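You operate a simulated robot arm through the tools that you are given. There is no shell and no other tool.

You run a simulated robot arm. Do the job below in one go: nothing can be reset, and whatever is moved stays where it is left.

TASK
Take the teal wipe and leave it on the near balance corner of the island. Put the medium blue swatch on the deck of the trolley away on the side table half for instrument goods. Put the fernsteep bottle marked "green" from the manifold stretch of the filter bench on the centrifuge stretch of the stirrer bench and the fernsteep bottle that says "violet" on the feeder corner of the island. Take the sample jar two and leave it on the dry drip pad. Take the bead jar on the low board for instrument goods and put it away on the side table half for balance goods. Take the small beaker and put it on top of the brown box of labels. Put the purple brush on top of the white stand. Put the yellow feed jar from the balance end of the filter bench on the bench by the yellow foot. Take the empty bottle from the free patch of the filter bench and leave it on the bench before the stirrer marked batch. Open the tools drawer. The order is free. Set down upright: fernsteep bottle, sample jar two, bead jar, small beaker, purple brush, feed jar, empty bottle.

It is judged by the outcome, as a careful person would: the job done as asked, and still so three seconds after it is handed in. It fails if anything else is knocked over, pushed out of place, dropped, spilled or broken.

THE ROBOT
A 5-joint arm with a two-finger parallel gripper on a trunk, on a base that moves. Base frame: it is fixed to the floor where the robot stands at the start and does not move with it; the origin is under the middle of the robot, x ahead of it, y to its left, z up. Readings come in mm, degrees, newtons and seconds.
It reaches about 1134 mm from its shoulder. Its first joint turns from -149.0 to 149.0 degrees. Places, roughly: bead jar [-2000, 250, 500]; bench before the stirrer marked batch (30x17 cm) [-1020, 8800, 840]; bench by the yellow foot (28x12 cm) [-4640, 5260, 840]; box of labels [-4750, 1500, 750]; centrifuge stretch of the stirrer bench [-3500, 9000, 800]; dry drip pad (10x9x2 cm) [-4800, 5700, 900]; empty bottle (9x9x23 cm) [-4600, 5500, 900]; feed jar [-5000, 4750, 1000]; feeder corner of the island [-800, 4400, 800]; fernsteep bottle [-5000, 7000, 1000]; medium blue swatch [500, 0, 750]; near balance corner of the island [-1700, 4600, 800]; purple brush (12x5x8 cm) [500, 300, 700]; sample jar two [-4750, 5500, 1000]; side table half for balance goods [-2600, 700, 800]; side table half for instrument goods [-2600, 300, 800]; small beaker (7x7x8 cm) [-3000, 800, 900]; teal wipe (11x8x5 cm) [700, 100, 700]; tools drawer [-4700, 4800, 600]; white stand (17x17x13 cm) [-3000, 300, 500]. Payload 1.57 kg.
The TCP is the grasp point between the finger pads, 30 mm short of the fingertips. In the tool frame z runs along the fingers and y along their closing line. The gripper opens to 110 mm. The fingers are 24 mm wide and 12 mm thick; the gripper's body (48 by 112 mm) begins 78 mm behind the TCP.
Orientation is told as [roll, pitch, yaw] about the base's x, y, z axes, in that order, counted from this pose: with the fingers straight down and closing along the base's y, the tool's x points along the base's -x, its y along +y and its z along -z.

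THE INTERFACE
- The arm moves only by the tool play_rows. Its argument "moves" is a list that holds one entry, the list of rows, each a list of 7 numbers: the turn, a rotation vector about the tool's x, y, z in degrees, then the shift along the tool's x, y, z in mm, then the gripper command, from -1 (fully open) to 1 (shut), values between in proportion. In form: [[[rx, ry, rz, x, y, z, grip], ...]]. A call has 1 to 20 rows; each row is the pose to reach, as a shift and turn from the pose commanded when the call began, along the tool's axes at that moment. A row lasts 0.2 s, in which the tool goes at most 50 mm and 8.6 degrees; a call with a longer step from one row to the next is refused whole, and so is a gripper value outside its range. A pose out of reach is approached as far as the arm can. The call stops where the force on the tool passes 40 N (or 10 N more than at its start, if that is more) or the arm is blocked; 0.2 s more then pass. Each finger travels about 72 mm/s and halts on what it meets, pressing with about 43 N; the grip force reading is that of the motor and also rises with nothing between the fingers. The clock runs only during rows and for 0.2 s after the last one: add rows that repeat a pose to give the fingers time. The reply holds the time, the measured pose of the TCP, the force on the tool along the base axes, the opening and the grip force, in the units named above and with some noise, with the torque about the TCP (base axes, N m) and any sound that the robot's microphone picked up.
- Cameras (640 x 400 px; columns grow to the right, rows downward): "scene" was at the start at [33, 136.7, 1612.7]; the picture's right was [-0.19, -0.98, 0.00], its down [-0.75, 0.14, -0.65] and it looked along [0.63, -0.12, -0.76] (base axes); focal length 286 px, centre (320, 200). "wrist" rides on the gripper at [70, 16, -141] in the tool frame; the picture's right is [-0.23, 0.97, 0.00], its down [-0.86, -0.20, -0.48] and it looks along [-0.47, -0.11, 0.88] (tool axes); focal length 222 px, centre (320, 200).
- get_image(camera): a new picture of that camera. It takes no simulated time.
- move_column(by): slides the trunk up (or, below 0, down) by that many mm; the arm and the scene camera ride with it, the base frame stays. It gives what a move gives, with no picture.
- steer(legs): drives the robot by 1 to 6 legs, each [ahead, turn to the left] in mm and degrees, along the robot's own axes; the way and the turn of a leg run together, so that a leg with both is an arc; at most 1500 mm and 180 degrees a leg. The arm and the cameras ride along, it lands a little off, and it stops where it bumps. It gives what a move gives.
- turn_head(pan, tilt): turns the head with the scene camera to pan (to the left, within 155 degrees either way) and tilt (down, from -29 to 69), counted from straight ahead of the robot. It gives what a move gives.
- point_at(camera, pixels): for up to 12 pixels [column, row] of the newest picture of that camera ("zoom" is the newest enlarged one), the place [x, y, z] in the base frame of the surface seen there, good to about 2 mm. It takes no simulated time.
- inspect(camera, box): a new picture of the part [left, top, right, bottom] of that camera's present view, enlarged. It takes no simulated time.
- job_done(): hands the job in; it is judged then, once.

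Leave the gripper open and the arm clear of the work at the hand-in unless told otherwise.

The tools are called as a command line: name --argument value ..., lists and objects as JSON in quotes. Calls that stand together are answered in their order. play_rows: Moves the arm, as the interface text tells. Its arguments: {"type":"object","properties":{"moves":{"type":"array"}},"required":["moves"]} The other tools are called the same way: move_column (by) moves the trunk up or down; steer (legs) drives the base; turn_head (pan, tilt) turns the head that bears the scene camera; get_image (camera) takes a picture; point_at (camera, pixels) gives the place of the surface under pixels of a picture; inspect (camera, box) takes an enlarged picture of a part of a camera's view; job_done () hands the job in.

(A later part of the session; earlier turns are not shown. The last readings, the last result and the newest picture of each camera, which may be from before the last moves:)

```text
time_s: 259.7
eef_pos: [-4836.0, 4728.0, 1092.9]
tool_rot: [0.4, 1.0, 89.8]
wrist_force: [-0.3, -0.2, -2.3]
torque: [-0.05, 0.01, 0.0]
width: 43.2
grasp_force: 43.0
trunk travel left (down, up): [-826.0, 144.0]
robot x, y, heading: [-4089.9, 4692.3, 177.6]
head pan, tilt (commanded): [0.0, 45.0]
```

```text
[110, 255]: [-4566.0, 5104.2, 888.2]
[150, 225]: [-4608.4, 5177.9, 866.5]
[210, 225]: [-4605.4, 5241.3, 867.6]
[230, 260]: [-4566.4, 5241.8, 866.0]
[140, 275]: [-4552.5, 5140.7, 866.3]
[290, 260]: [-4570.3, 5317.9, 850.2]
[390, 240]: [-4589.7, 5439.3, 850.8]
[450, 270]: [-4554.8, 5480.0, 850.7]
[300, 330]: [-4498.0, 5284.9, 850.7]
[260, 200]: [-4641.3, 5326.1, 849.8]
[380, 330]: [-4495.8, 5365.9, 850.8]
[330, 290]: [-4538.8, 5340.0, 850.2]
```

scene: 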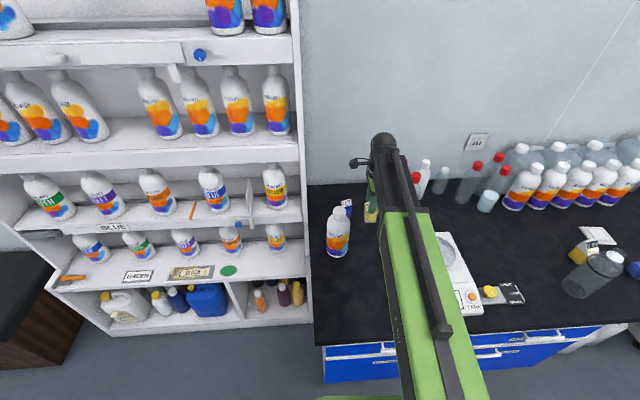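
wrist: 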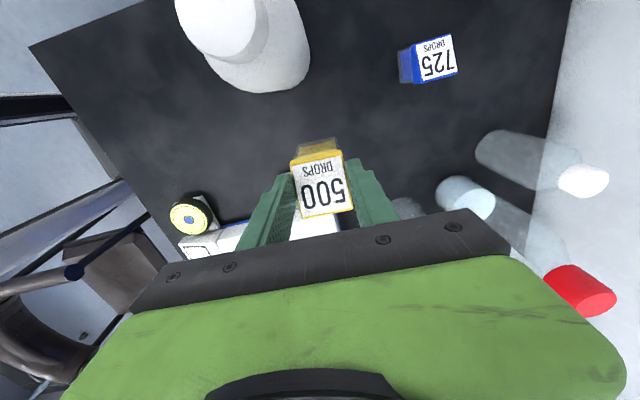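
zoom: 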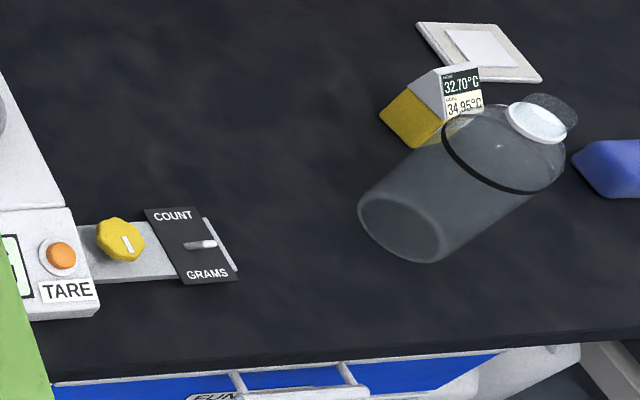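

Free bench by the yellow foot at (−4640, 5285), just behind/right of the switch. Raise 50 mm and carry the jar there.

move_column --by 50

play_rows --moves '[[[0, 0, 0, -40, -14, 0, 1], [0, 0, 0, -80, -28, 0, 1], [0, 0, 0, -119, -42, 0, 1], [0, 0, 0, -159, -55, 0, 1], [0, 0, 0, -199, -69, 0, 1], [0, 0, 0, -239, -83, 0, 1], [0, 0, 0, -279, -97, 0, 1], [0, 0, 0, -319, -111, 0, 1], [0, 0, 0, -358, -125, 0, 1], [0, 0, 0, -398, -139, 0, 1], [0, 0, 0, -438, -152, 0, 1], [0, 0, 0, -478, -166, 0, 1], [0, 0, 0, -518, -180, 0, 1], [0, 0, 0, -557.7, -194, 0, 1], [0, 0, 0, -557.7, -194, 0, 1]]]'

get_image --camera "wrist"

turn_head --pan -30 --tilt 45

get_image --camera "scene"

```text
time_s: 260.6
eef_pos: [-4836.2, 4727.5, 1143.9]
tool_rot: [0.4, 1.2, 89.7]
wrist_force: [-0.5, -0.5, -1.9]
torque: [0.05, 0.03, 0.01]
width: 43.1
grasp_force: 43.2
trunk travel left (down, up): [-876.0, 94.0]
robot x, y, heading: [-4091.1, 4687.8, 177.8]
head pan, tilt (commanded): [0.0, 45.0]
```

```text
time_s: 263.8
eef_pos: [-4639.9, 5282.1, 1144.6]
tool_rot: [0.4, 1.2, 89.6]
wrist_force: [0.0, -0.2, -1.7]
torque: [0.01, 0.0, 0.01]
width: 43.3
grasp_force: 43.0
out of reach, approached as far as the arm can: row 6, 7, 8, 9, 10, 11, 12, 13, 14, 15
trunk travel left (down, up): [-876.0, 94.0]
robot x, y, heading: [-4091.1, 4690.1, 178.2]
head pan, tilt (commanded): [0.0, 45.0]
```

```text
taken
```

wrist: 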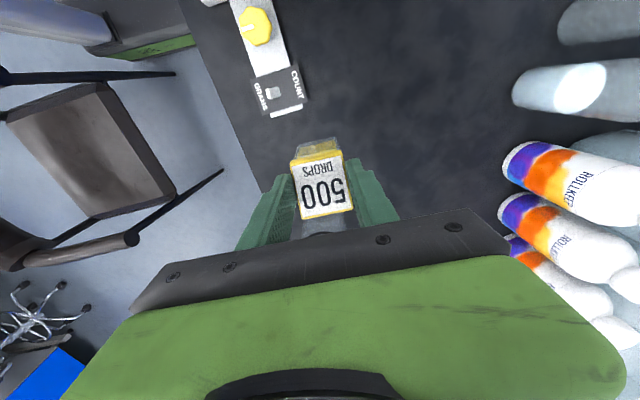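

```text
time_s: 264.7
eef_pos: [-4639.8, 5282.1, 1143.9]
tool_rot: [0.4, 1.2, 89.7]
wrist_force: [-0.1, -0.6, -1.8]
torque: [-0.03, 0.0, 0.05]
width: 43.5
grasp_force: 42.9
trunk travel left (down, up): [-876.0, 94.0]
robot x, y, heading: [-4092.1, 4690.8, 177.9]
head pan, tilt (commanded): [-30.0, 45.0]
```

```text
taken
```

scene: 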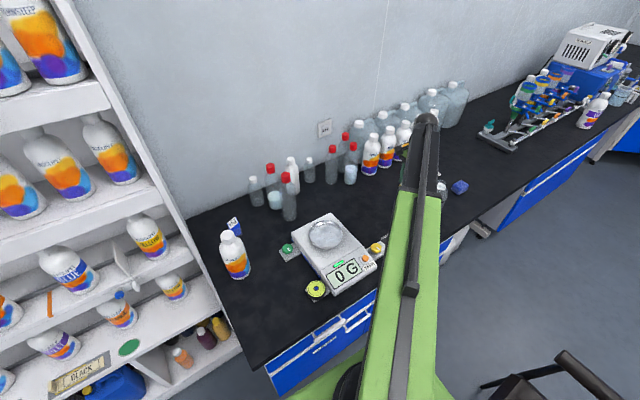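

Clear bench below. Lower 185 mm, then feel for contact around TCP 946.

move_column --by -185

get_image --camera "wrist"

move_column --by -10

move_column --by -3

```text
time_s: 266.8
eef_pos: [-4640.1, 5283.0, 959.5]
tool_rot: [0.4, 1.1, 89.7]
wrist_force: [-0.2, 0.2, -1.4]
torque: [0.0, 0.04, 0.01]
width: 43.1
grasp_force: 43.0
trunk travel left (down, up): [-691.0, 279.0]
robot x, y, heading: [-4089.8, 4691.4, 178.1]
head pan, tilt (commanded): [-30.0, 45.0]
```

```text
taken
```

wrist: 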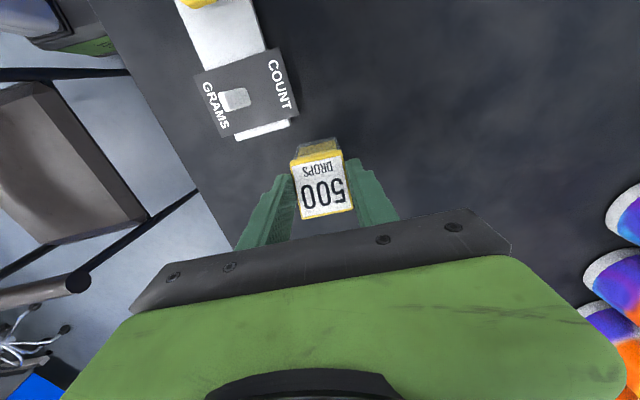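

```text
time_s: 267.4
eef_pos: [-4639.4, 5281.7, 947.8]
tool_rot: [0.4, 1.2, 89.6]
wrist_force: [1.0, -0.2, -2.7]
torque: [0.0, 0.0, 0.0]
width: 43.3
grasp_force: 43.0
trunk travel left (down, up): [-681.0, 289.0]
robot x, y, heading: [-4089.2, 4691.8, 177.9]
head pan, tilt (commanded): [-30.0, 45.0]
```

```text
time_s: 267.9
eef_pos: [-4639.3, 5282.2, 945.0]
tool_rot: [0.4, 1.1, 89.7]
wrist_force: [1.1, -0.4, 0.6]
torque: [-0.11, -0.07, 0.03]
width: 43.4
grasp_force: 42.8
trunk travel left (down, up): [-678.0, 292.0]
robot x, y, heading: [-4086.7, 4688.9, 178.0]
head pan, tilt (commanded): [-30.0, 45.0]
```

Just touching. Lower 2 mm more, then release and rise.

move_column --by -2

play_rows --moves '[[[0, 0, 0, 0, 0, 0, 0.15], [0, 0, 0, 0, 0, 0, 0], [0, 0, 0, 0, 0, 0, -0.2], [0, 0, 0, 0, 0, 0, -0.3], [0, 0, 0, 0, 0, 0, -0.3]]]'

get_image --camera "wrist"

move_column --by 220

get_image --camera "wrist"

```text
time_s: 268.4
eef_pos: [-4639.4, 5281.8, 944.6]
tool_rot: [0.5, 0.9, 89.7]
wrist_force: [-7.1, 7.4, 34.3]
torque: [0.32, 0.22, 0.0]
width: 43.5
grasp_force: 43.1
trunk travel left (down, up): [-676.0, 294.0]
robot x, y, heading: [-4091.4, 4688.3, 178.0]
head pan, tilt (commanded): [-30.0, 45.0]
```

```text
time_s: 269.6
eef_pos: [-4638.2, 5282.2, 944.3]
tool_rot: [0.4, 1.1, 89.7]
wrist_force: [0.6, 0.0, 0.3]
torque: [0.02, -0.01, 0.02]
width: 71.4
grasp_force: 0.1
trunk travel left (down, up): [-676.0, 294.0]
robot x, y, heading: [-4091.6, 4687.3, 177.9]
head pan, tilt (commanded): [-30.0, 45.0]
```

```text
taken
```

wrist: 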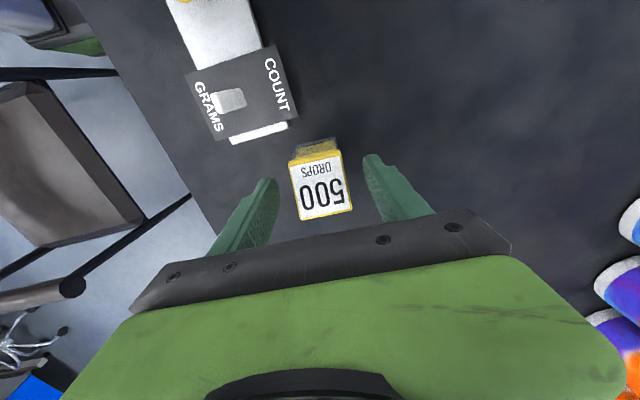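

```text
time_s: 271.9
eef_pos: [-4638.5, 5282.4, 1164.3]
tool_rot: [0.4, 1.2, 89.7]
wrist_force: [-0.3, -0.3, -0.2]
torque: [-0.01, 0.01, -0.03]
width: 71.5
grasp_force: 0.2
trunk travel left (down, up): [-896.0, 74.0]
robot x, y, heading: [-4089.1, 4691.0, 177.9]
head pan, tilt (commanded): [-30.0, 45.0]
```

```text
taken
```

wrist: 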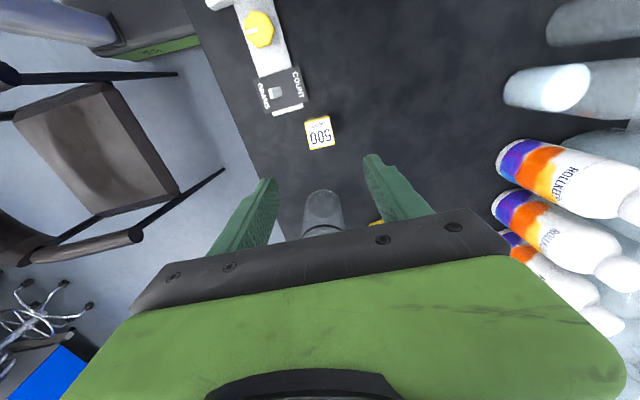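

Feed jar stands by the yellow foot. Next the TOOLS drawer. I back off 350 mm for reach and view the drawer fronts.

steer --legs '[[-350, 0]]'

play_rows --moves '[[[0.4, -1.15, 0, 40, 3, 0, -1], [0.4, -1.15, 0, 80, 7, 0, -1], [0.4, -1.15, 0, 120, 10, 0, -1], [0.4, -1.15, 0, 160, 14, 0, -1], [0.4, -1.15, 0, 200, 18, 0, -1], [0.4, -1.15, 0, 240, 22, 0, -1], [0.4, -1.15, 0, 280, 26, 0, -1], [0.4, -1.15, 0, 320, 30, 0, -1], [0.4, -1.15, 0, 360, 34, 0, -1], [0.4, -1.15, 0, 400, 38, 0, -1], [0.4, -1.15, 0, 440, 42, 0, -1], [0.4, -1.15, 0, 480, 46, 0, -1], [0.4, -1.15, 0, 520, 50, 0, -1], [0.4, -1.15, 0, 560, 54, 0, -1], [0.4, -1.15, 0, 560, 54, 0, -1]]]'

move_column --by -300

turn_head --pan -15 --tilt 45

get_image --camera "scene"

```text
time_s: 274.2
eef_pos: [-4289.5, 5271.8, 1165.0]
tool_rot: [0.4, 1.1, 89.5]
wrist_force: [0.8, 0.1, 0.4]
torque: [0.0, 0.02, -0.01]
width: 71.6
grasp_force: 0.1
trunk travel left (down, up): [-896.0, 74.0]
robot x, y, heading: [-3742.5, 4675.0, 178.0]
head pan, tilt (commanded): [-30.0, 45.0]
```

```text
time_s: 277.4
eef_pos: [-4348.8, 4712.8, 1162.2]
tool_rot: [-0.1, 0.0, 89.5]
wrist_force: [0.7, -0.1, -0.7]
torque: [-0.02, 0.04, 0.02]
width: 109.9
grasp_force: 0.1
out of reach, approached as far as the arm can: row 4, 5, 6, 7, 8, 9, 10, 11, 12, 13, 14, 15
trunk travel left (down, up): [-896.0, 74.0]
robot x, y, heading: [-3741.5, 4678.3, 177.6]
head pan, tilt (commanded): [-30.0, 45.0]
```

```text
time_s: 280.4
eef_pos: [-4348.7, 4713.1, 863.5]
tool_rot: [0.0, 0.0, 89.5]
wrist_force: [-0.3, 0.1, 0.0]
torque: [-0.03, 0.04, -0.02]
width: 110.1
grasp_force: 0.0
trunk travel left (down, up): [-596.0, 374.0]
robot x, y, heading: [-3747.2, 4676.1, 177.7]
head pan, tilt (commanded): [-30.0, 45.0]
```

```text
time_s: 281.1
eef_pos: [-4349.4, 4713.1, 862.8]
tool_rot: [0.1, -0.1, 89.4]
wrist_force: [-1.2, 0.1, -0.7]
torque: [-0.01, 0.01, -0.05]
width: 109.9
grasp_force: 0.1
trunk travel left (down, up): [-596.0, 374.0]
robot x, y, heading: [-3743.4, 4678.0, 177.7]
head pan, tilt (commanded): [-15.0, 45.0]
```

```text
taken
```

scene: 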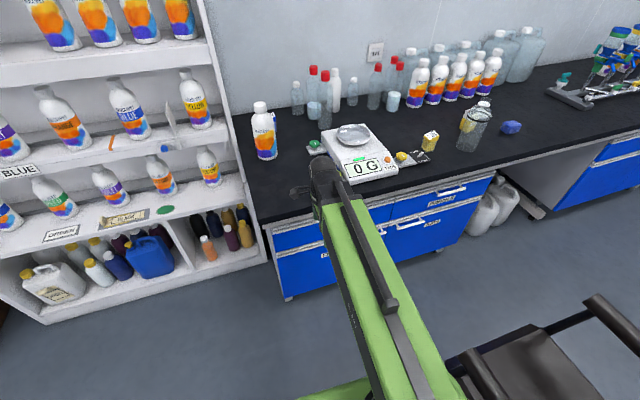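

The arm hides the TOOLS drawer from the head. I'll back 230 mm more, then turn the fingers horizontal (pointing at the drawers, closing vertically).

steer --legs '[[-230, 0]]'

play_rows --moves '[[[-8.2, 0, 0, 0, 35, -2.5, -1], [-16.4, 0, 0, 0, 69, -10, -1], [-24.6, 0, 0, 0, 102, -22, -1], [-32.8, 0, 0, 0, 133, -39, -1], [-41, 0, 0, 0, 161, -60, -1], [-49.2, 0, 0, 0, 185, -85, -1], [-57.4, 0, 0, 0, 206, -113, -1], [-65.6, 0, 0, 0, 223, -144, -1], [-73.8, 0, 0, 0, 235, -177, -1], [-82, 0, 0, 0, 243, -211, -1], [-90, 0, 0, 0, 245, -245, -1], [-90, 0, 0, 0, 245, -245, -1]]]'

get_image --camera "scene"

get_image --camera "wrist"

```text
time_s: 282.9
eef_pos: [-4113.6, 4704.9, 862.4]
tool_rot: [0.1, -0.2, 89.4]
wrist_force: [-0.7, -0.5, 0.3]
torque: [0.03, -0.02, -0.01]
width: 110.0
grasp_force: 0.0
trunk travel left (down, up): [-596.0, 374.0]
robot x, y, heading: [-3511.1, 4670.3, 177.6]
head pan, tilt (commanded): [-15.0, 45.0]
```

```text
time_s: 285.5
eef_pos: [-4359.5, 4705.4, 1099.1]
tool_rot: [89.5, -0.1, 89.6]
wrist_force: [-0.7, 0.0, 0.7]
torque: [0.02, 0.01, 0.0]
width: 110.0
grasp_force: 0.0
out of reach, approached as far as the arm can: row 6, 7, 8, 9, 10, 11, 12
trunk travel left (down, up): [-596.0, 374.0]
robot x, y, heading: [-3505.3, 4669.5, 177.6]
head pan, tilt (commanded): [-15.0, 45.0]
```

```text
taken
```

scene: 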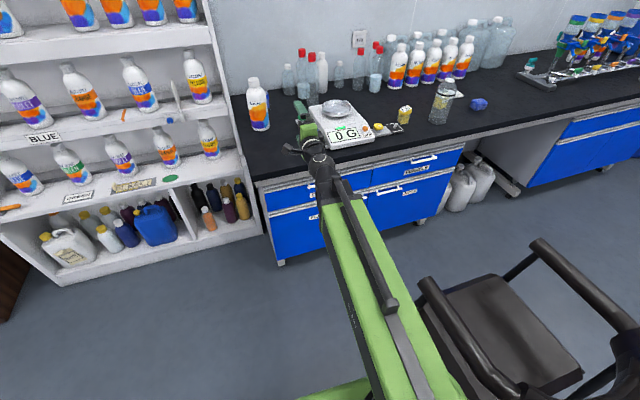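

```text
taken
```

wrist: 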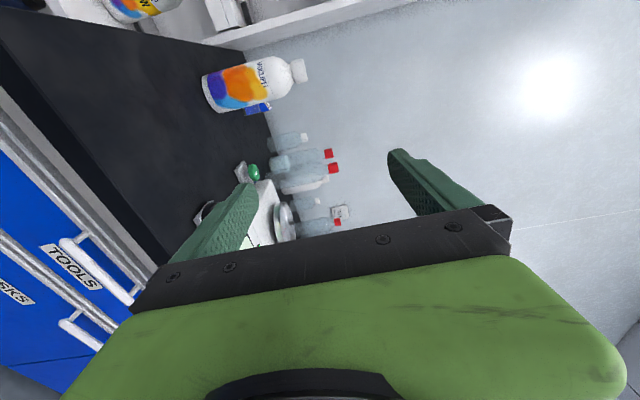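

I can now see the TOOLS handle in the wrist view at (95,270). Zoom and measure it.

inspect --camera "wrist" --box '[0, 170, 180, 340]'

```text
2.35 times, centred on (90, 255) of wrist
```

zoom: 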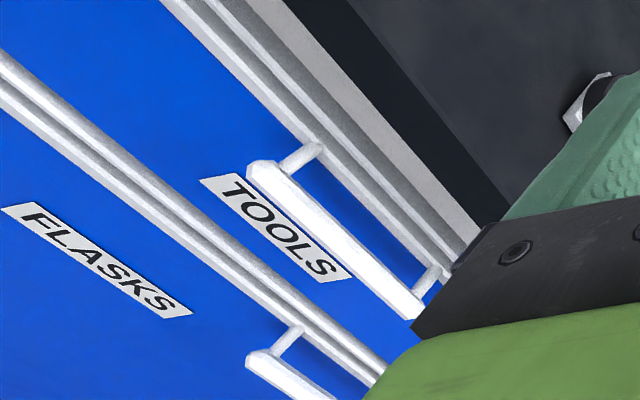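

point_at --camera "zoom" --pixels '[[262, 175], [330, 235], [400, 300], [315, 150], [425, 275], [275, 222], [290, 250], [230, 150], [200, 40], [400, 90]]'

```text
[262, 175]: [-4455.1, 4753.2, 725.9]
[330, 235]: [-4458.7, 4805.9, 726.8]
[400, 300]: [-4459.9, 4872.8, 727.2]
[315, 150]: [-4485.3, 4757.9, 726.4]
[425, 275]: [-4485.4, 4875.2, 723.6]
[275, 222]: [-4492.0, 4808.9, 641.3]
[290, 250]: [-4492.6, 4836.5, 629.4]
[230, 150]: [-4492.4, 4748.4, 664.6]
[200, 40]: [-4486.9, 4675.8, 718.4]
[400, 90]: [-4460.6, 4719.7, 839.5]
```

Handle bar: x≈−4457 (front), y 4745–4880, z 726; drawer face x≈−4492. I lower the trunk 373 mm and part-close the fingers to 60 mm.

move_column --by -373

play_rows --moves '[[[0, 0, 0, -36, 0, 0, -0.1], [0, 0, 0, -72, 0, 0, -0.1], [0, 0, 0, -107, 0, 0, -0.1], [0, 0, 0, -107, 0, 0, -0.1]]]'

get_image --camera "wrist"

get_image --camera "scene"

```text
time_s: 289.1
eef_pos: [-4359.6, 4705.1, 725.9]
tool_rot: [89.4, -0.1, 89.7]
wrist_force: [0.0, 1.0, -0.7]
torque: [0.0, 0.03, 0.0]
width: 109.8
grasp_force: 0.1
trunk travel left (down, up): [-223.0, 747.0]
robot x, y, heading: [-3507.3, 4665.7, 177.8]
head pan, tilt (commanded): [-15.0, 45.0]
```

```text
time_s: 290.1
eef_pos: [-4359.4, 4811.4, 725.6]
tool_rot: [89.4, 0.0, 89.7]
wrist_force: [0.9, 0.0, 0.4]
torque: [0.01, 0.0, 0.03]
width: 60.4
grasp_force: 0.0
trunk travel left (down, up): [-223.0, 747.0]
robot x, y, heading: [-3509.4, 4670.8, 177.7]
head pan, tilt (commanded): [-15.0, 45.0]
```

```text
taken
```

wrist: 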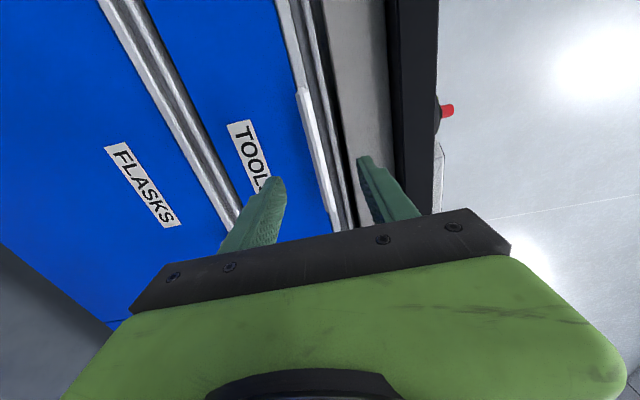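

```text
taken
```

scene: 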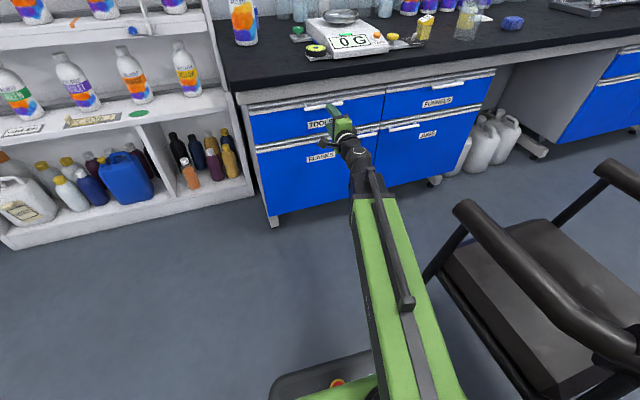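

The handle now lies between the fingers. Re-measure it before advancing.

inspect --camera "wrist" --box '[260, 70, 400, 240]'

point_at --camera "zoom" --pixels '[[265, 130], [285, 180], [305, 250], [325, 300], [345, 150], [240, 60], [310, 120], [390, 120]]'

```text
2.35 times, centred on (330, 155) of wrist
```

zoom: 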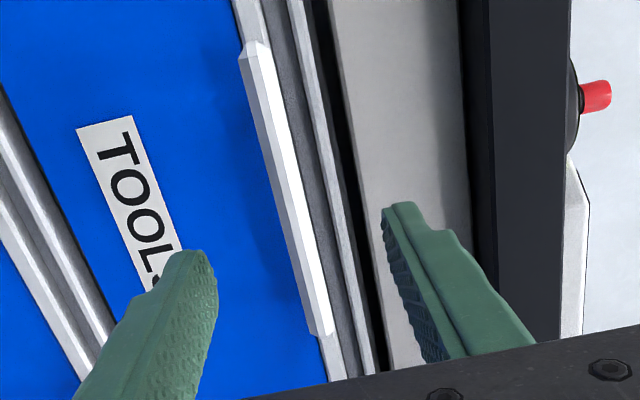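

```text
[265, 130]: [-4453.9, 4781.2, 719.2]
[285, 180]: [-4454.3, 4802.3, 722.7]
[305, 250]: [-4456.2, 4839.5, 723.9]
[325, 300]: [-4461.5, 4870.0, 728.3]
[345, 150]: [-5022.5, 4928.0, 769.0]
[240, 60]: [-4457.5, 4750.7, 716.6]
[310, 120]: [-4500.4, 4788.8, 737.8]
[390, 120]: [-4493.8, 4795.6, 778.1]
```

Bar centre z≈722. Lower 3 mm, advance 88 mm so the tips pass just behind the bar, then close.

move_column --by -3

play_rows --moves '[[[0, 0, 0, 0, 0, 30, -0.1], [0, 0, 0, 0, 0, 60, -0.1], [0, 0, 0, 0, 0, 85, -0.1], [0, 0, 0, 0, 0, 85, -0.1]]]'

get_image --camera "wrist"

play_rows --moves '[[[0, 0, 0, 0, 0, 0, 0.3], [0, 0, 0, 0, 0, 0, 0.6], [0, 0, 0, 0, 0, 0, 1], [0, 0, 0, 0, 0, 0, 1], [0, 0, 0, 0, 0, 0, 1]]]'

get_image --camera "wrist"

```text
time_s: 290.6
eef_pos: [-4359.2, 4811.2, 722.6]
tool_rot: [89.4, -0.1, 89.7]
wrist_force: [0.2, -0.6, -0.5]
torque: [0.0, 0.01, 0.01]
width: 60.5
grasp_force: 0.1
trunk travel left (down, up): [-220.0, 750.0]
robot x, y, heading: [-3508.0, 4670.2, 177.5]
head pan, tilt (commanded): [-15.0, 45.0]
```

```text
time_s: 291.6
eef_pos: [-4445.6, 4811.7, 723.1]
tool_rot: [89.4, -0.1, 89.8]
wrist_force: [0.0, 0.2, -0.3]
torque: [0.01, -0.03, 0.01]
width: 60.1
grasp_force: 0.0
trunk travel left (down, up): [-220.0, 750.0]
robot x, y, heading: [-3509.2, 4668.3, 177.6]
head pan, tilt (commanded): [-15.0, 45.0]
```

```text
taken
```

wrist: 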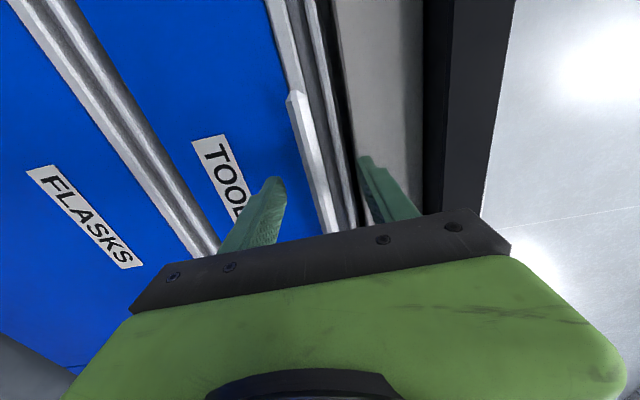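

```text
time_s: 292.8
eef_pos: [-4443.6, 4812.7, 720.8]
tool_rot: [89.2, 0.0, 89.8]
wrist_force: [15.2, -2.5, -23.4]
torque: [-0.41, -0.04, -0.1]
width: 13.7
grasp_force: 30.4
trunk travel left (down, up): [-220.0, 750.0]
robot x, y, heading: [-3507.6, 4666.7, 177.7]
head pan, tilt (commanded): [-15.0, 45.0]
```

```text
taken
```

wrist: 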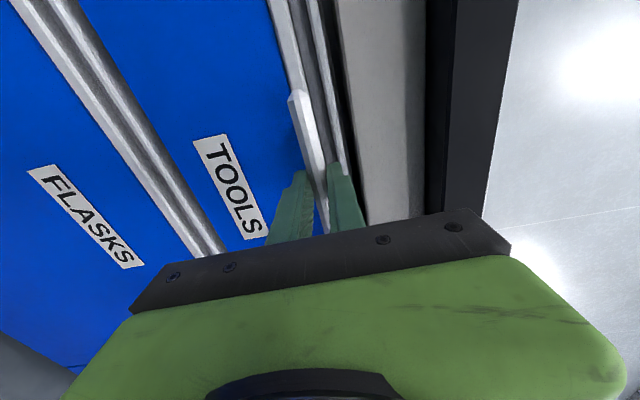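

Handle gripped. Ease 2 mm down and pull the drawer out 120 mm with the arm.

move_column --by -2

play_rows --moves '[[[0, 0, 0, 0, 0, -15, 1], [0, 0, 0, 0, 0, -30, 1], [0, 0, 0, 0, 0, -45, 1], [0, 0, 0, 0, 0, -60, 1], [0, 0, 0, 0, 0, -75, 1], [0, 0, 0, 0, 0, -90, 1], [0, 0, 0, 0, 0, -105, 1], [0, 0, 0, 0, 0, -120, 1], [0, 0, 0, 0, 0, -120, 1]]]'

get_image --camera "scene"

```text
time_s: 293.4
eef_pos: [-4444.8, 4812.6, 722.3]
tool_rot: [89.3, 0.0, 89.7]
wrist_force: [-1.8, 0.6, 0.6]
torque: [-0.16, 0.48, 0.6]
width: 13.8
grasp_force: 30.9
trunk travel left (down, up): [-218.0, 752.0]
robot x, y, heading: [-3508.6, 4669.4, 177.6]
head pan, tilt (commanded): [-15.0, 45.0]
```

```text
time_s: 295.4
eef_pos: [-4324.0, 4814.4, 721.3]
tool_rot: [89.5, 0.0, 89.5]
wrist_force: [0.6, 27.2, 0.0]
torque: [0.46, 0.4, -0.53]
width: 13.7
grasp_force: 30.1
trunk travel left (down, up): [-218.0, 752.0]
robot x, y, heading: [-3506.2, 4669.1, 177.9]
head pan, tilt (commanded): [-15.0, 45.0]
```

```text
taken
```

scene: 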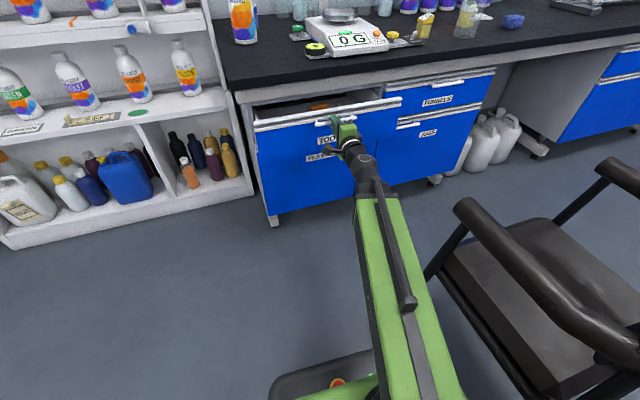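

The drawer slides. I continue by backing the base in small steps, watching side force.

steer --legs '[[-60, 0]]'

```text
time_s: 296.3
eef_pos: [-4265.8, 4811.6, 721.5]
tool_rot: [89.4, 0.0, 89.5]
wrist_force: [-2.7, 26.1, 2.0]
torque: [0.69, 0.5, -0.46]
width: 13.8
grasp_force: 30.2
trunk travel left (down, up): [-218.0, 752.0]
robot x, y, heading: [-3452.0, 4664.5, 177.6]
head pan, tilt (commanded): [-15.0, 45.0]
```

steer --legs '[[-80, 0]]'

get_image --camera "scene"

```text
time_s: 297.4
eef_pos: [-4183.3, 4810.4, 720.5]
tool_rot: [89.5, 0.1, 89.2]
wrist_force: [-1.7, 27.5, 0.6]
torque: [0.26, 0.43, -0.59]
width: 14.3
grasp_force: 30.5
trunk travel left (down, up): [-218.0, 752.0]
robot x, y, heading: [-3366.7, 4661.6, 177.3]
head pan, tilt (commanded): [-15.0, 45.0]
```

```text
taken
```

scene: 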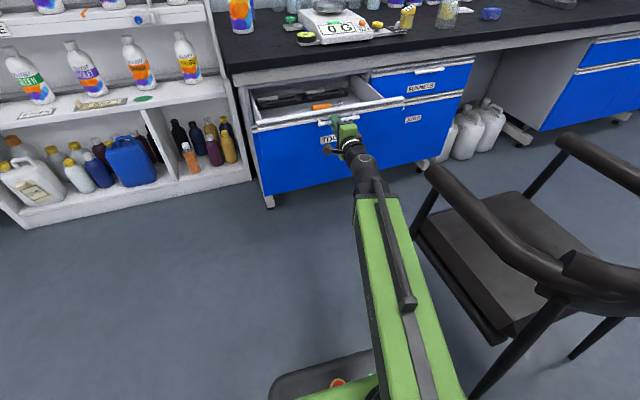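

Open about 260 mm. Pull 60 mm more to be plainly open.

steer --legs '[[-60, 0]]'

```text
time_s: 298.3
eef_pos: [-4123.7, 4810.4, 720.9]
tool_rot: [89.5, 0.0, 88.8]
wrist_force: [-2.4, 27.3, 1.0]
torque: [0.01, 0.45, -0.51]
width: 14.2
grasp_force: 30.1
trunk travel left (down, up): [-218.0, 752.0]
robot x, y, heading: [-3308.7, 4658.9, 177.5]
head pan, tilt (commanded): [-15.0, 45.0]
```

Drawer is out 320 mm. Release the handle, and back away 150 mm.

play_rows --moves '[[[0, 0, 0, 0, 0, 0, 0.4], [0, 0, 0, 0, 0, 0, 0], [0, 0, 0, 0, 0, 0, -0.1], [0, 0, 0, 0, 0, 0, -0.1]]]'

steer --legs '[[-200, 0]]'

move_column --by 300

get_image --camera "scene"

```text
time_s: 299.3
eef_pos: [-4122.5, 4809.6, 720.5]
tool_rot: [89.5, 0.0, 88.7]
wrist_force: [-0.8, 0.7, -0.5]
torque: [0.01, -0.05, -0.03]
width: 60.2
grasp_force: 0.0
trunk travel left (down, up): [-218.0, 752.0]
robot x, y, heading: [-3305.3, 4660.9, 177.3]
head pan, tilt (commanded): [-15.0, 45.0]
```

```text
time_s: 300.9
eef_pos: [-3919.7, 4800.9, 721.8]
tool_rot: [89.5, 0.0, 88.8]
wrist_force: [1.0, -0.3, -0.4]
torque: [0.02, 0.03, -0.02]
width: 60.4
grasp_force: 0.1
trunk travel left (down, up): [-218.0, 752.0]
robot x, y, heading: [-3102.1, 4652.5, 177.3]
head pan, tilt (commanded): [-15.0, 45.0]
```

```text
time_s: 303.9
eef_pos: [-3919.3, 4800.7, 1020.0]
tool_rot: [89.6, 0.0, 88.8]
wrist_force: [0.6, 0.3, -1.3]
torque: [-0.02, -0.03, -0.01]
width: 60.5
grasp_force: 0.1
trunk travel left (down, up): [-518.0, 452.0]
robot x, y, heading: [-3103.3, 4649.5, 177.8]
head pan, tilt (commanded): [-15.0, 45.0]
```

```text
taken
```

scene: 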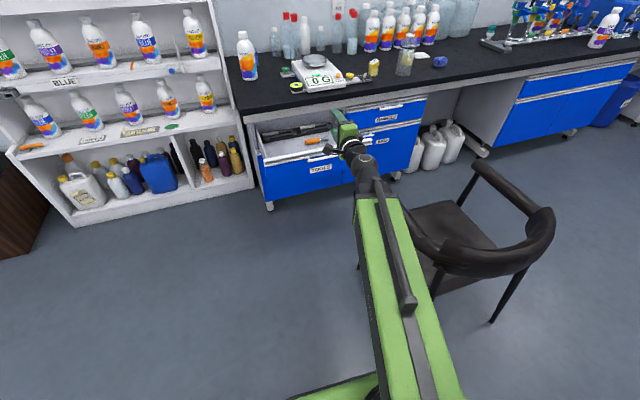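

Drawer is clearly open. Now I'll check the chair's extents and the objects further along the bench.

point_at --camera "scene" --pixels '[[493, 320], [362, 265], [438, 285], [550, 225], [475, 170], [420, 240], [540, 255], [372, 68], [405, 62], [440, 62], [600, 30], [490, 40]]'

turn_head --pan -45 --tilt 25

get_image --camera "scene"

inspect --camera "scene" --box '[80, 60, 400, 260]'

```text
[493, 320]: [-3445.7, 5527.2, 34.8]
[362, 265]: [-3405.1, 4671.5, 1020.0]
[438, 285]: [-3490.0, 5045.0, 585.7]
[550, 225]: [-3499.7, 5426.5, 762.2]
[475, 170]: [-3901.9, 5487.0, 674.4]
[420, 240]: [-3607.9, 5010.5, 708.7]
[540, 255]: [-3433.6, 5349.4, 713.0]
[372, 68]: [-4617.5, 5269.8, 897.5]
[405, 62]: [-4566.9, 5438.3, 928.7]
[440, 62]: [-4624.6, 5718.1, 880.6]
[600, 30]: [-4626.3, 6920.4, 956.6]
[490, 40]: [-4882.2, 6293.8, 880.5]
```

```text
time_s: 304.9
eef_pos: [-3918.4, 4800.9, 1021.6]
tool_rot: [89.5, -0.1, 88.8]
wrist_force: [-0.5, 0.2, 0.7]
torque: [0.04, 0.01, 0.02]
width: 60.6
grasp_force: 0.0
trunk travel left (down, up): [-518.0, 452.0]
robot x, y, heading: [-3103.0, 4649.4, 177.5]
head pan, tilt (commanded): [-45.0, 25.0]
```

```text
taken
```

scene: 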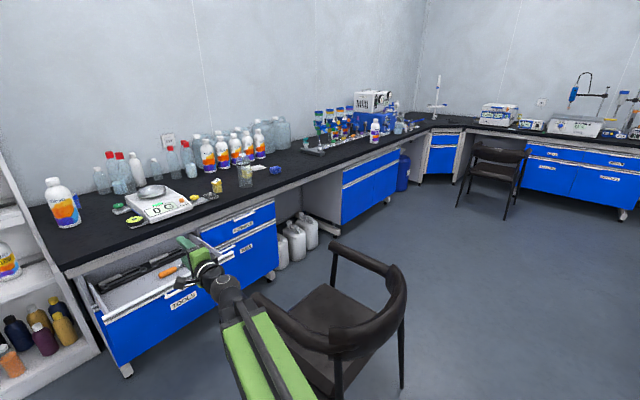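

```text
2.00 times, centred on (240, 160) of scene
```

zoom: 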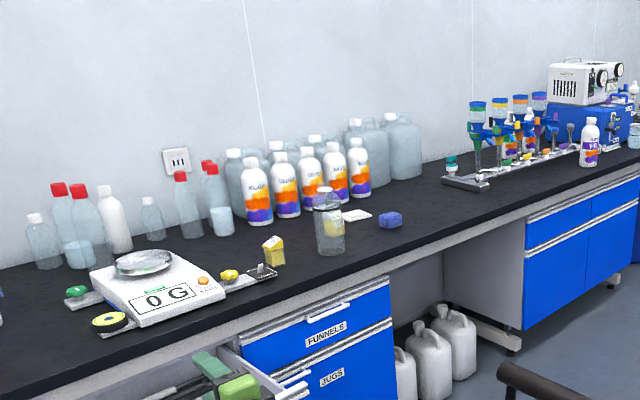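

Chair spans x −3900…−3430, y 5010…5530. I'll turn the fingers back down, raise the trunk, and drive round the chair's east side to the bench north of it.

play_rows --moves '[[[8.2, 0, 0, 0, -34, -2.4, -1], [16.4, 0, 0, 0, -67, -9.7, -1], [24.6, 0, 0, 0, -99, -21.6, -1], [32.8, 0, 0, 0, -129, -38, -1], [41, 0, 0, 0, -156, -58, -1], [49.2, 0, 0, 0, -180, -82.5, -1], [57.4, 0, 0, 0, -200, -110, -1], [65.6, 0, 0, 0, -217, -140, -1], [73.8, 0, 0, 0, -229, -172, -1], [82, 0, 0, 0, -236, -205, -1], [89.5, 0, 0, 0, -238, -236, -1], [89.5, 0, 0, 0, -238, -236, -1]]]'

move_column --by 350

steer --legs '[[0, -90], [1450, 0]]'

```text
time_s: 307.5
eef_pos: [-3680.7, 4796.1, 784.8]
tool_rot: [-0.1, -0.1, 88.9]
wrist_force: [-0.3, 0.5, -0.4]
torque: [0.01, 0.0, 0.01]
width: 110.2
grasp_force: 0.1
trunk travel left (down, up): [-518.0, 452.0]
robot x, y, heading: [-3106.1, 4647.6, 177.6]
head pan, tilt (commanded): [-45.0, 25.0]
```

```text
time_s: 310.9
eef_pos: [-3682.0, 4795.4, 1135.6]
tool_rot: [0.0, 0.0, 88.8]
wrist_force: [-0.2, -0.7, 0.1]
torque: [-0.01, -0.01, 0.0]
width: 109.8
grasp_force: 0.1
trunk travel left (down, up): [-868.0, 102.0]
robot x, y, heading: [-3100.3, 4648.4, 177.5]
head pan, tilt (commanded): [-45.0, 25.0]
```

```text
time_s: 321.9
eef_pos: [-2908.6, 6668.2, 1136.0]
tool_rot: [0.0, -0.1, -1.3]
wrist_force: [-0.7, 0.2, 0.0]
torque: [-0.02, 0.0, 0.01]
width: 109.8
grasp_force: 0.0
trunk travel left (down, up): [-868.0, 102.0]
robot x, y, heading: [-3054.4, 6089.1, 87.5]
head pan, tilt (commanded): [-45.0, 25.0]
```

steer --legs '[[0, 92], [600, 0]]'

turn_head --pan 15 --tilt 35

get_image --camera "scene"

turn_head --pan -20 --tilt 30

get_image --camera "scene"

```text
time_s: 329.2
eef_pos: [-4227.5, 6191.1, 1135.2]
tool_rot: [0.0, 0.0, 92.2]
wrist_force: [0.2, 0.5, 0.6]
torque: [-0.03, 0.01, 0.0]
width: 110.1
grasp_force: 0.1
trunk travel left (down, up): [-868.0, 102.0]
robot x, y, heading: [-3645.3, 6052.9, -179.7]
head pan, tilt (commanded): [-45.0, 25.0]
```

```text
time_s: 330.5
eef_pos: [-4230.6, 6190.8, 1135.4]
tool_rot: [0.1, 0.0, 92.2]
wrist_force: [-0.3, -0.2, 0.4]
torque: [-0.02, 0.01, 0.02]
width: 110.0
grasp_force: 0.1
trunk travel left (down, up): [-868.0, 102.0]
robot x, y, heading: [-3641.9, 6056.8, -179.6]
head pan, tilt (commanded): [15.0, 35.0]
```

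```text
taken
```

scene: 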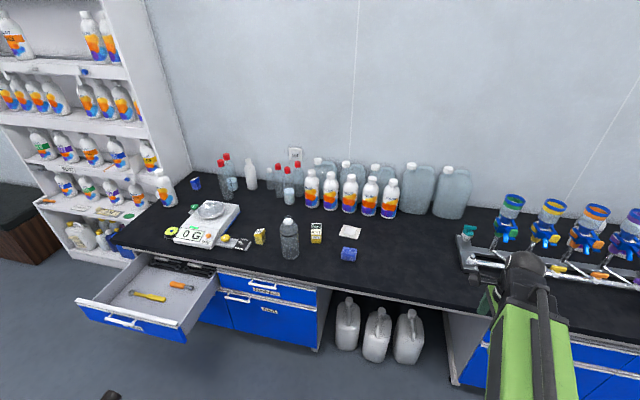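

```text
time_s: 331.5
eef_pos: [-4229.4, 6190.4, 1135.5]
tool_rot: [0.0, -0.1, 92.2]
wrist_force: [-0.3, 0.1, -0.4]
torque: [-0.03, 0.02, -0.02]
width: 110.0
grasp_force: 0.1
trunk travel left (down, up): [-868.0, 102.0]
robot x, y, heading: [-3641.0, 6053.3, -179.9]
head pan, tilt (commanded): [-20.0, 30.0]
```

```text
taken
```

scene: 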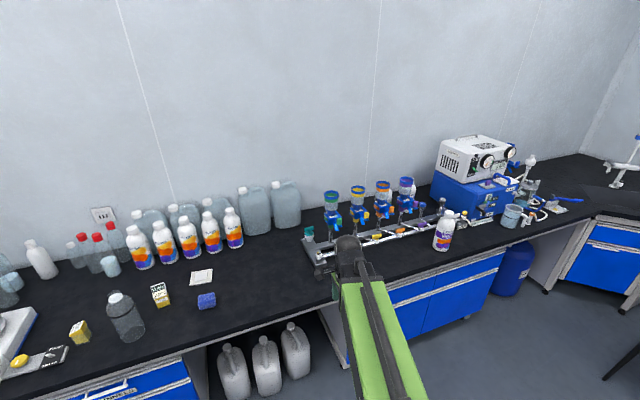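

inspect --camera "scene" --box '[0, 190, 300, 360]'

inspect --camera "scene" --box '[290, 130, 600, 300]'

inspect --camera "scene" --box '[140, 260, 230, 320]'

inspect --camera "scene" --box '[420, 190, 520, 260]'

```text
2.13 times, centred on (150, 275) of scene
```

zoom: 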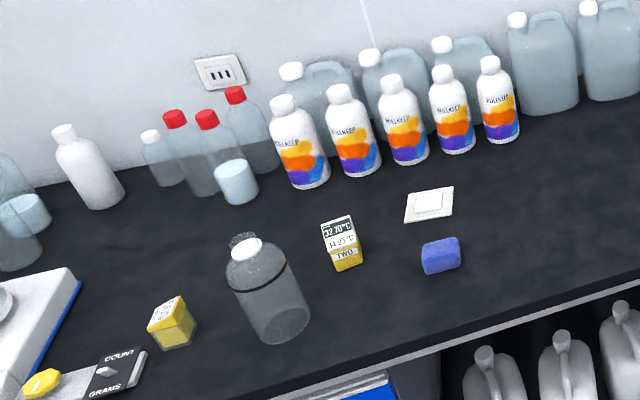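

```text
2.06 times, centred on (445, 215) of scene
```

zoom: 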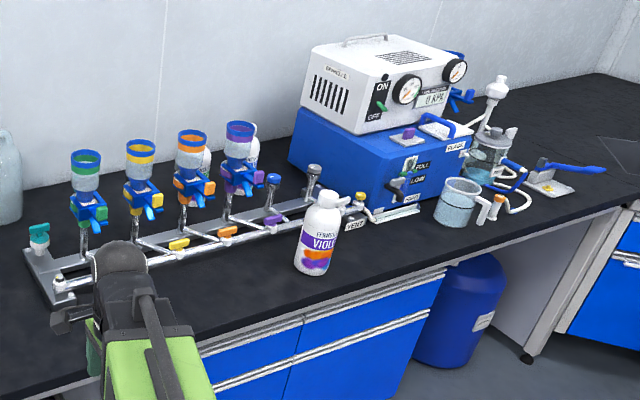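

```text
6.67 times, centred on (185, 290) of scene
```

zoom: 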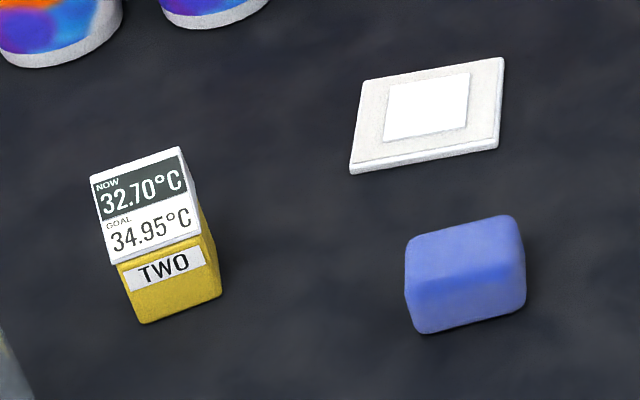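

```text
5.71 times, centred on (470, 225) of scene
```

zoom: 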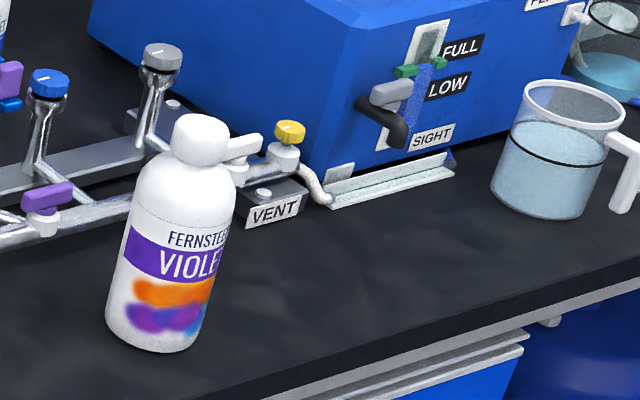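

The yellow jar with label "TWO" is sample jar two; the white plate is the drip pad. Fernsteep VIOLET stands before the manifold; other bottles are behind it. Measuring jar two, pad and empty bottle.

inspect --camera "scene" --box '[100, 260, 230, 350]'

point_at --camera "zoom" --pixels '[[255, 115], [325, 105], [335, 165], [275, 180], [285, 225], [335, 210], [450, 60], [545, 35], [550, 85], [450, 110], [480, 215], [530, 175]]'

```text
4.44 times, centred on (165, 305) of scene
```

zoom: 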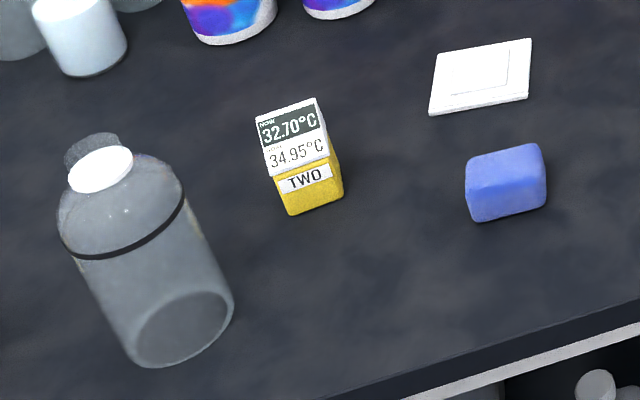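

```text
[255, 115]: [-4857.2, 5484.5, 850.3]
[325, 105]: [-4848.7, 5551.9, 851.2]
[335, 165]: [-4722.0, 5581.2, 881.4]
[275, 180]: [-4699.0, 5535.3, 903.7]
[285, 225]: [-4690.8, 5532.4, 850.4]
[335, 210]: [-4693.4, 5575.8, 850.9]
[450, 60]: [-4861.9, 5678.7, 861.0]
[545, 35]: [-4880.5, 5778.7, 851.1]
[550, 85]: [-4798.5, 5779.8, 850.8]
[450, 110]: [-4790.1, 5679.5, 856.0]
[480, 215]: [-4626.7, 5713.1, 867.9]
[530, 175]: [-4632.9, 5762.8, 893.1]
```

Jar two ≈ (−4710, 5555); pad centre ≈ (−4830, 5720). Swing the arm left, then drive 350 mm ahead.

play_rows --moves '[[[0, 0, 0, 43, 2, 0, -1], [0, 0, 0, 86, 4, 0, -1], [0, 0, 0, 129, 6, 0, -1], [0, 0, 0, 172, 8, 0, -1], [0, 0, 0, 215, 8, 0, -1], [0, 0, 0, 258, 4, 0, -1], [0, 0, 0, 301, 0, 0, -1], [0, 0, 0, 344, -6, 0, -1], [0, 0, 0, 387, -12, 0, -1], [0, 0, 0, 387, -12, 0, -1]]]'

steer --legs '[[340, 0]]'

turn_head --pan 25 --tilt 45

get_image --camera "scene"

get_image --camera "wrist"

```text
time_s: 333.7
eef_pos: [-4202.5, 5806.5, 1136.3]
tool_rot: [0.0, -0.1, 92.1]
wrist_force: [-0.1, -0.2, 0.5]
torque: [-0.01, 0.02, 0.01]
width: 110.0
grasp_force: 0.1
trunk travel left (down, up): [-868.0, 102.0]
robot x, y, heading: [-3644.0, 6053.9, -179.4]
head pan, tilt (commanded): [-20.0, 30.0]
```

```text
time_s: 335.9
eef_pos: [-4540.2, 5805.7, 1135.6]
tool_rot: [-0.1, -0.2, 92.2]
wrist_force: [-0.2, -1.0, 0.5]
torque: [-0.05, -0.03, 0.01]
width: 110.1
grasp_force: 0.1
trunk travel left (down, up): [-868.0, 102.0]
robot x, y, heading: [-3978.0, 6052.3, -179.8]
head pan, tilt (commanded): [-20.0, 30.0]
```

```text
time_s: 337.0
eef_pos: [-4538.5, 5805.3, 1135.7]
tool_rot: [0.0, -0.1, 92.2]
wrist_force: [-0.1, 0.1, -0.3]
torque: [0.05, 0.0, 0.0]
width: 109.9
grasp_force: 0.1
trunk travel left (down, up): [-868.0, 102.0]
robot x, y, heading: [-3976.6, 6052.0, -179.7]
head pan, tilt (commanded): [25.0, 45.0]
```

```text
taken
```

scene: 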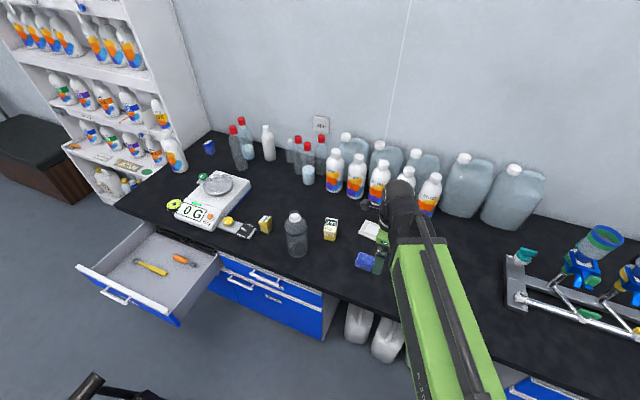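

```text
taken
```

wrist: 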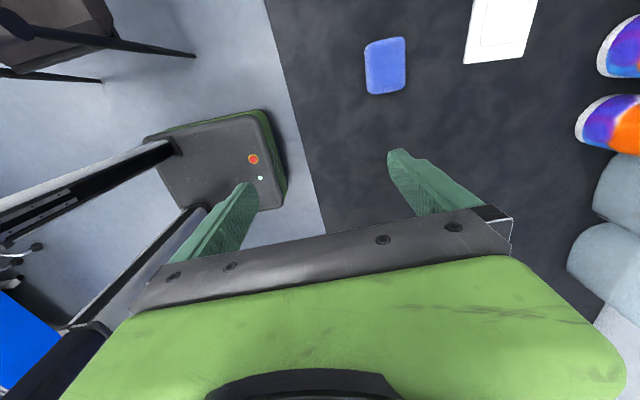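

Zoom on jar two and the pad from here.

inspect --camera "scene" --box '[280, 195, 400, 275]'

```text
5.00 times, centred on (340, 235) of scene
```

zoom: 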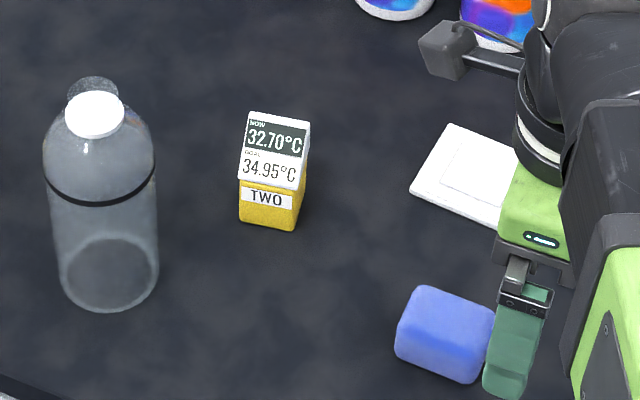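

point_at --camera "zoom" --pixels '[[253, 116], [306, 124], [242, 175], [296, 186], [275, 152], [243, 217], [293, 226], [270, 210], [303, 190], [305, 160], [414, 188], [455, 128]]'

```text
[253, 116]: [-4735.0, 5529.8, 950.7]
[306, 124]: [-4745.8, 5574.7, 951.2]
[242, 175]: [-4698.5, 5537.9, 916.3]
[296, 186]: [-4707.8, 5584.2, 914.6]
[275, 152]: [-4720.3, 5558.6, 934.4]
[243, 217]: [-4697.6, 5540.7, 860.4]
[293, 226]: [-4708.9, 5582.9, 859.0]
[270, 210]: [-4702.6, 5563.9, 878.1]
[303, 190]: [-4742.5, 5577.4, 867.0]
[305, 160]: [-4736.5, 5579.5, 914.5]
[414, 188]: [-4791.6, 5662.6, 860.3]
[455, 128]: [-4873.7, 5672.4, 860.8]
```

Jar two's centre ≈ (−4722, 5557), rotated ~13°. I'll check the empty bottle's edges to choose a grip direction that keeps the camera away from it.

point_at --camera "zoom" --pixels '[[108, 308], [158, 272], [62, 275], [108, 275], [95, 112], [153, 190], [155, 150], [48, 160], [80, 85]]'

```text
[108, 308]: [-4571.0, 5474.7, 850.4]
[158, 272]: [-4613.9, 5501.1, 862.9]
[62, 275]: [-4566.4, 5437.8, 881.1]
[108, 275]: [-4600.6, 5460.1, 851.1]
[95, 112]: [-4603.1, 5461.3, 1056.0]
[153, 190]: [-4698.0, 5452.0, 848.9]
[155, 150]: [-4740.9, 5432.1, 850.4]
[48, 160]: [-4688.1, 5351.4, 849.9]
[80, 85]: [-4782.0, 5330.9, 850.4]
```

Bottle centre (−4605, 5461), well clear if the camera faces me. I move over the jar and turn to yaw 193.7° (closing across the jar's width).

play_rows --moves '[[[0, 0, -8.46, 20, 16, 0, -1], [0, 0, -16.92, 40, 32, 0, -1], [0, 0, -25.38, 60, 48, 0, -1], [0, 0, -33.84, 80, 64, 0, -1], [0, 0, -42.3, 100, 80, 0, -1], [0, 0, -50.76, 120, 96, 0, -1], [0, 0, -59.22, 140, 112, 0, -1], [0, 0, -67.68, 160, 129, 0, -1], [0, 0, -76.14, 180, 145, 0, -1], [0, 0, -84.6, 200, 161, 0, -1], [0, 0, -93.06, 220, 177, 0, -1], [0, 0, -101.5, 241.1, 192.9, 0, -1], [0, 0, -101.5, 241.1, 192.9, 0, -1]]]'

get_image --camera "wrist"

```text
time_s: 339.8
eef_pos: [-4723.4, 5556.0, 1135.5]
tool_rot: [-0.1, 0.0, -166.1]
wrist_force: [-1.1, 0.9, -0.2]
torque: [0.02, -0.03, 0.02]
width: 109.9
grasp_force: 0.0
trunk travel left (down, up): [-868.0, 102.0]
robot x, y, heading: [-3979.0, 6051.6, -179.6]
head pan, tilt (commanded): [25.0, 45.0]
```

```text
taken
```

wrist: 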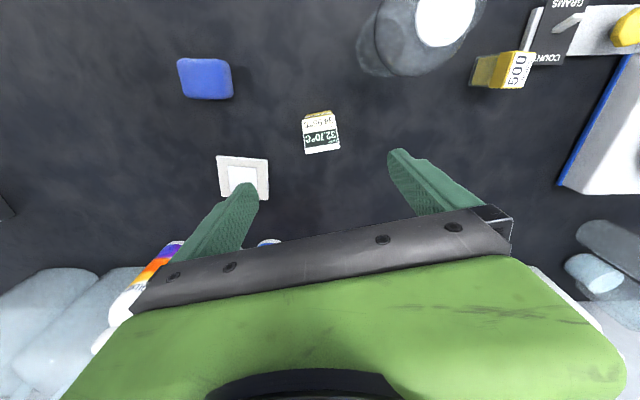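

Refine the jar and pad positions from the wrist zoom.

inspect --camera "wrist" --box '[200, 90, 360, 210]'

point_at --camera "zoom" --pixels '[[415, 105], [530, 95], [545, 235], [428, 253], [480, 170], [70, 265], [270, 275], [75, 430], [170, 340]]'

```text
3.33 times, centred on (280, 150) of wrist
```

zoom: 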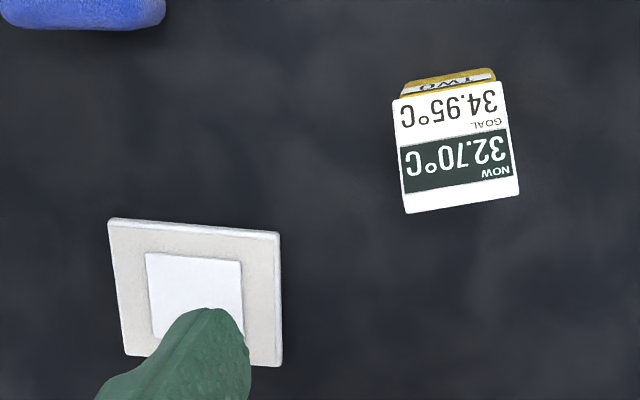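

```text
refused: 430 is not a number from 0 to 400
```

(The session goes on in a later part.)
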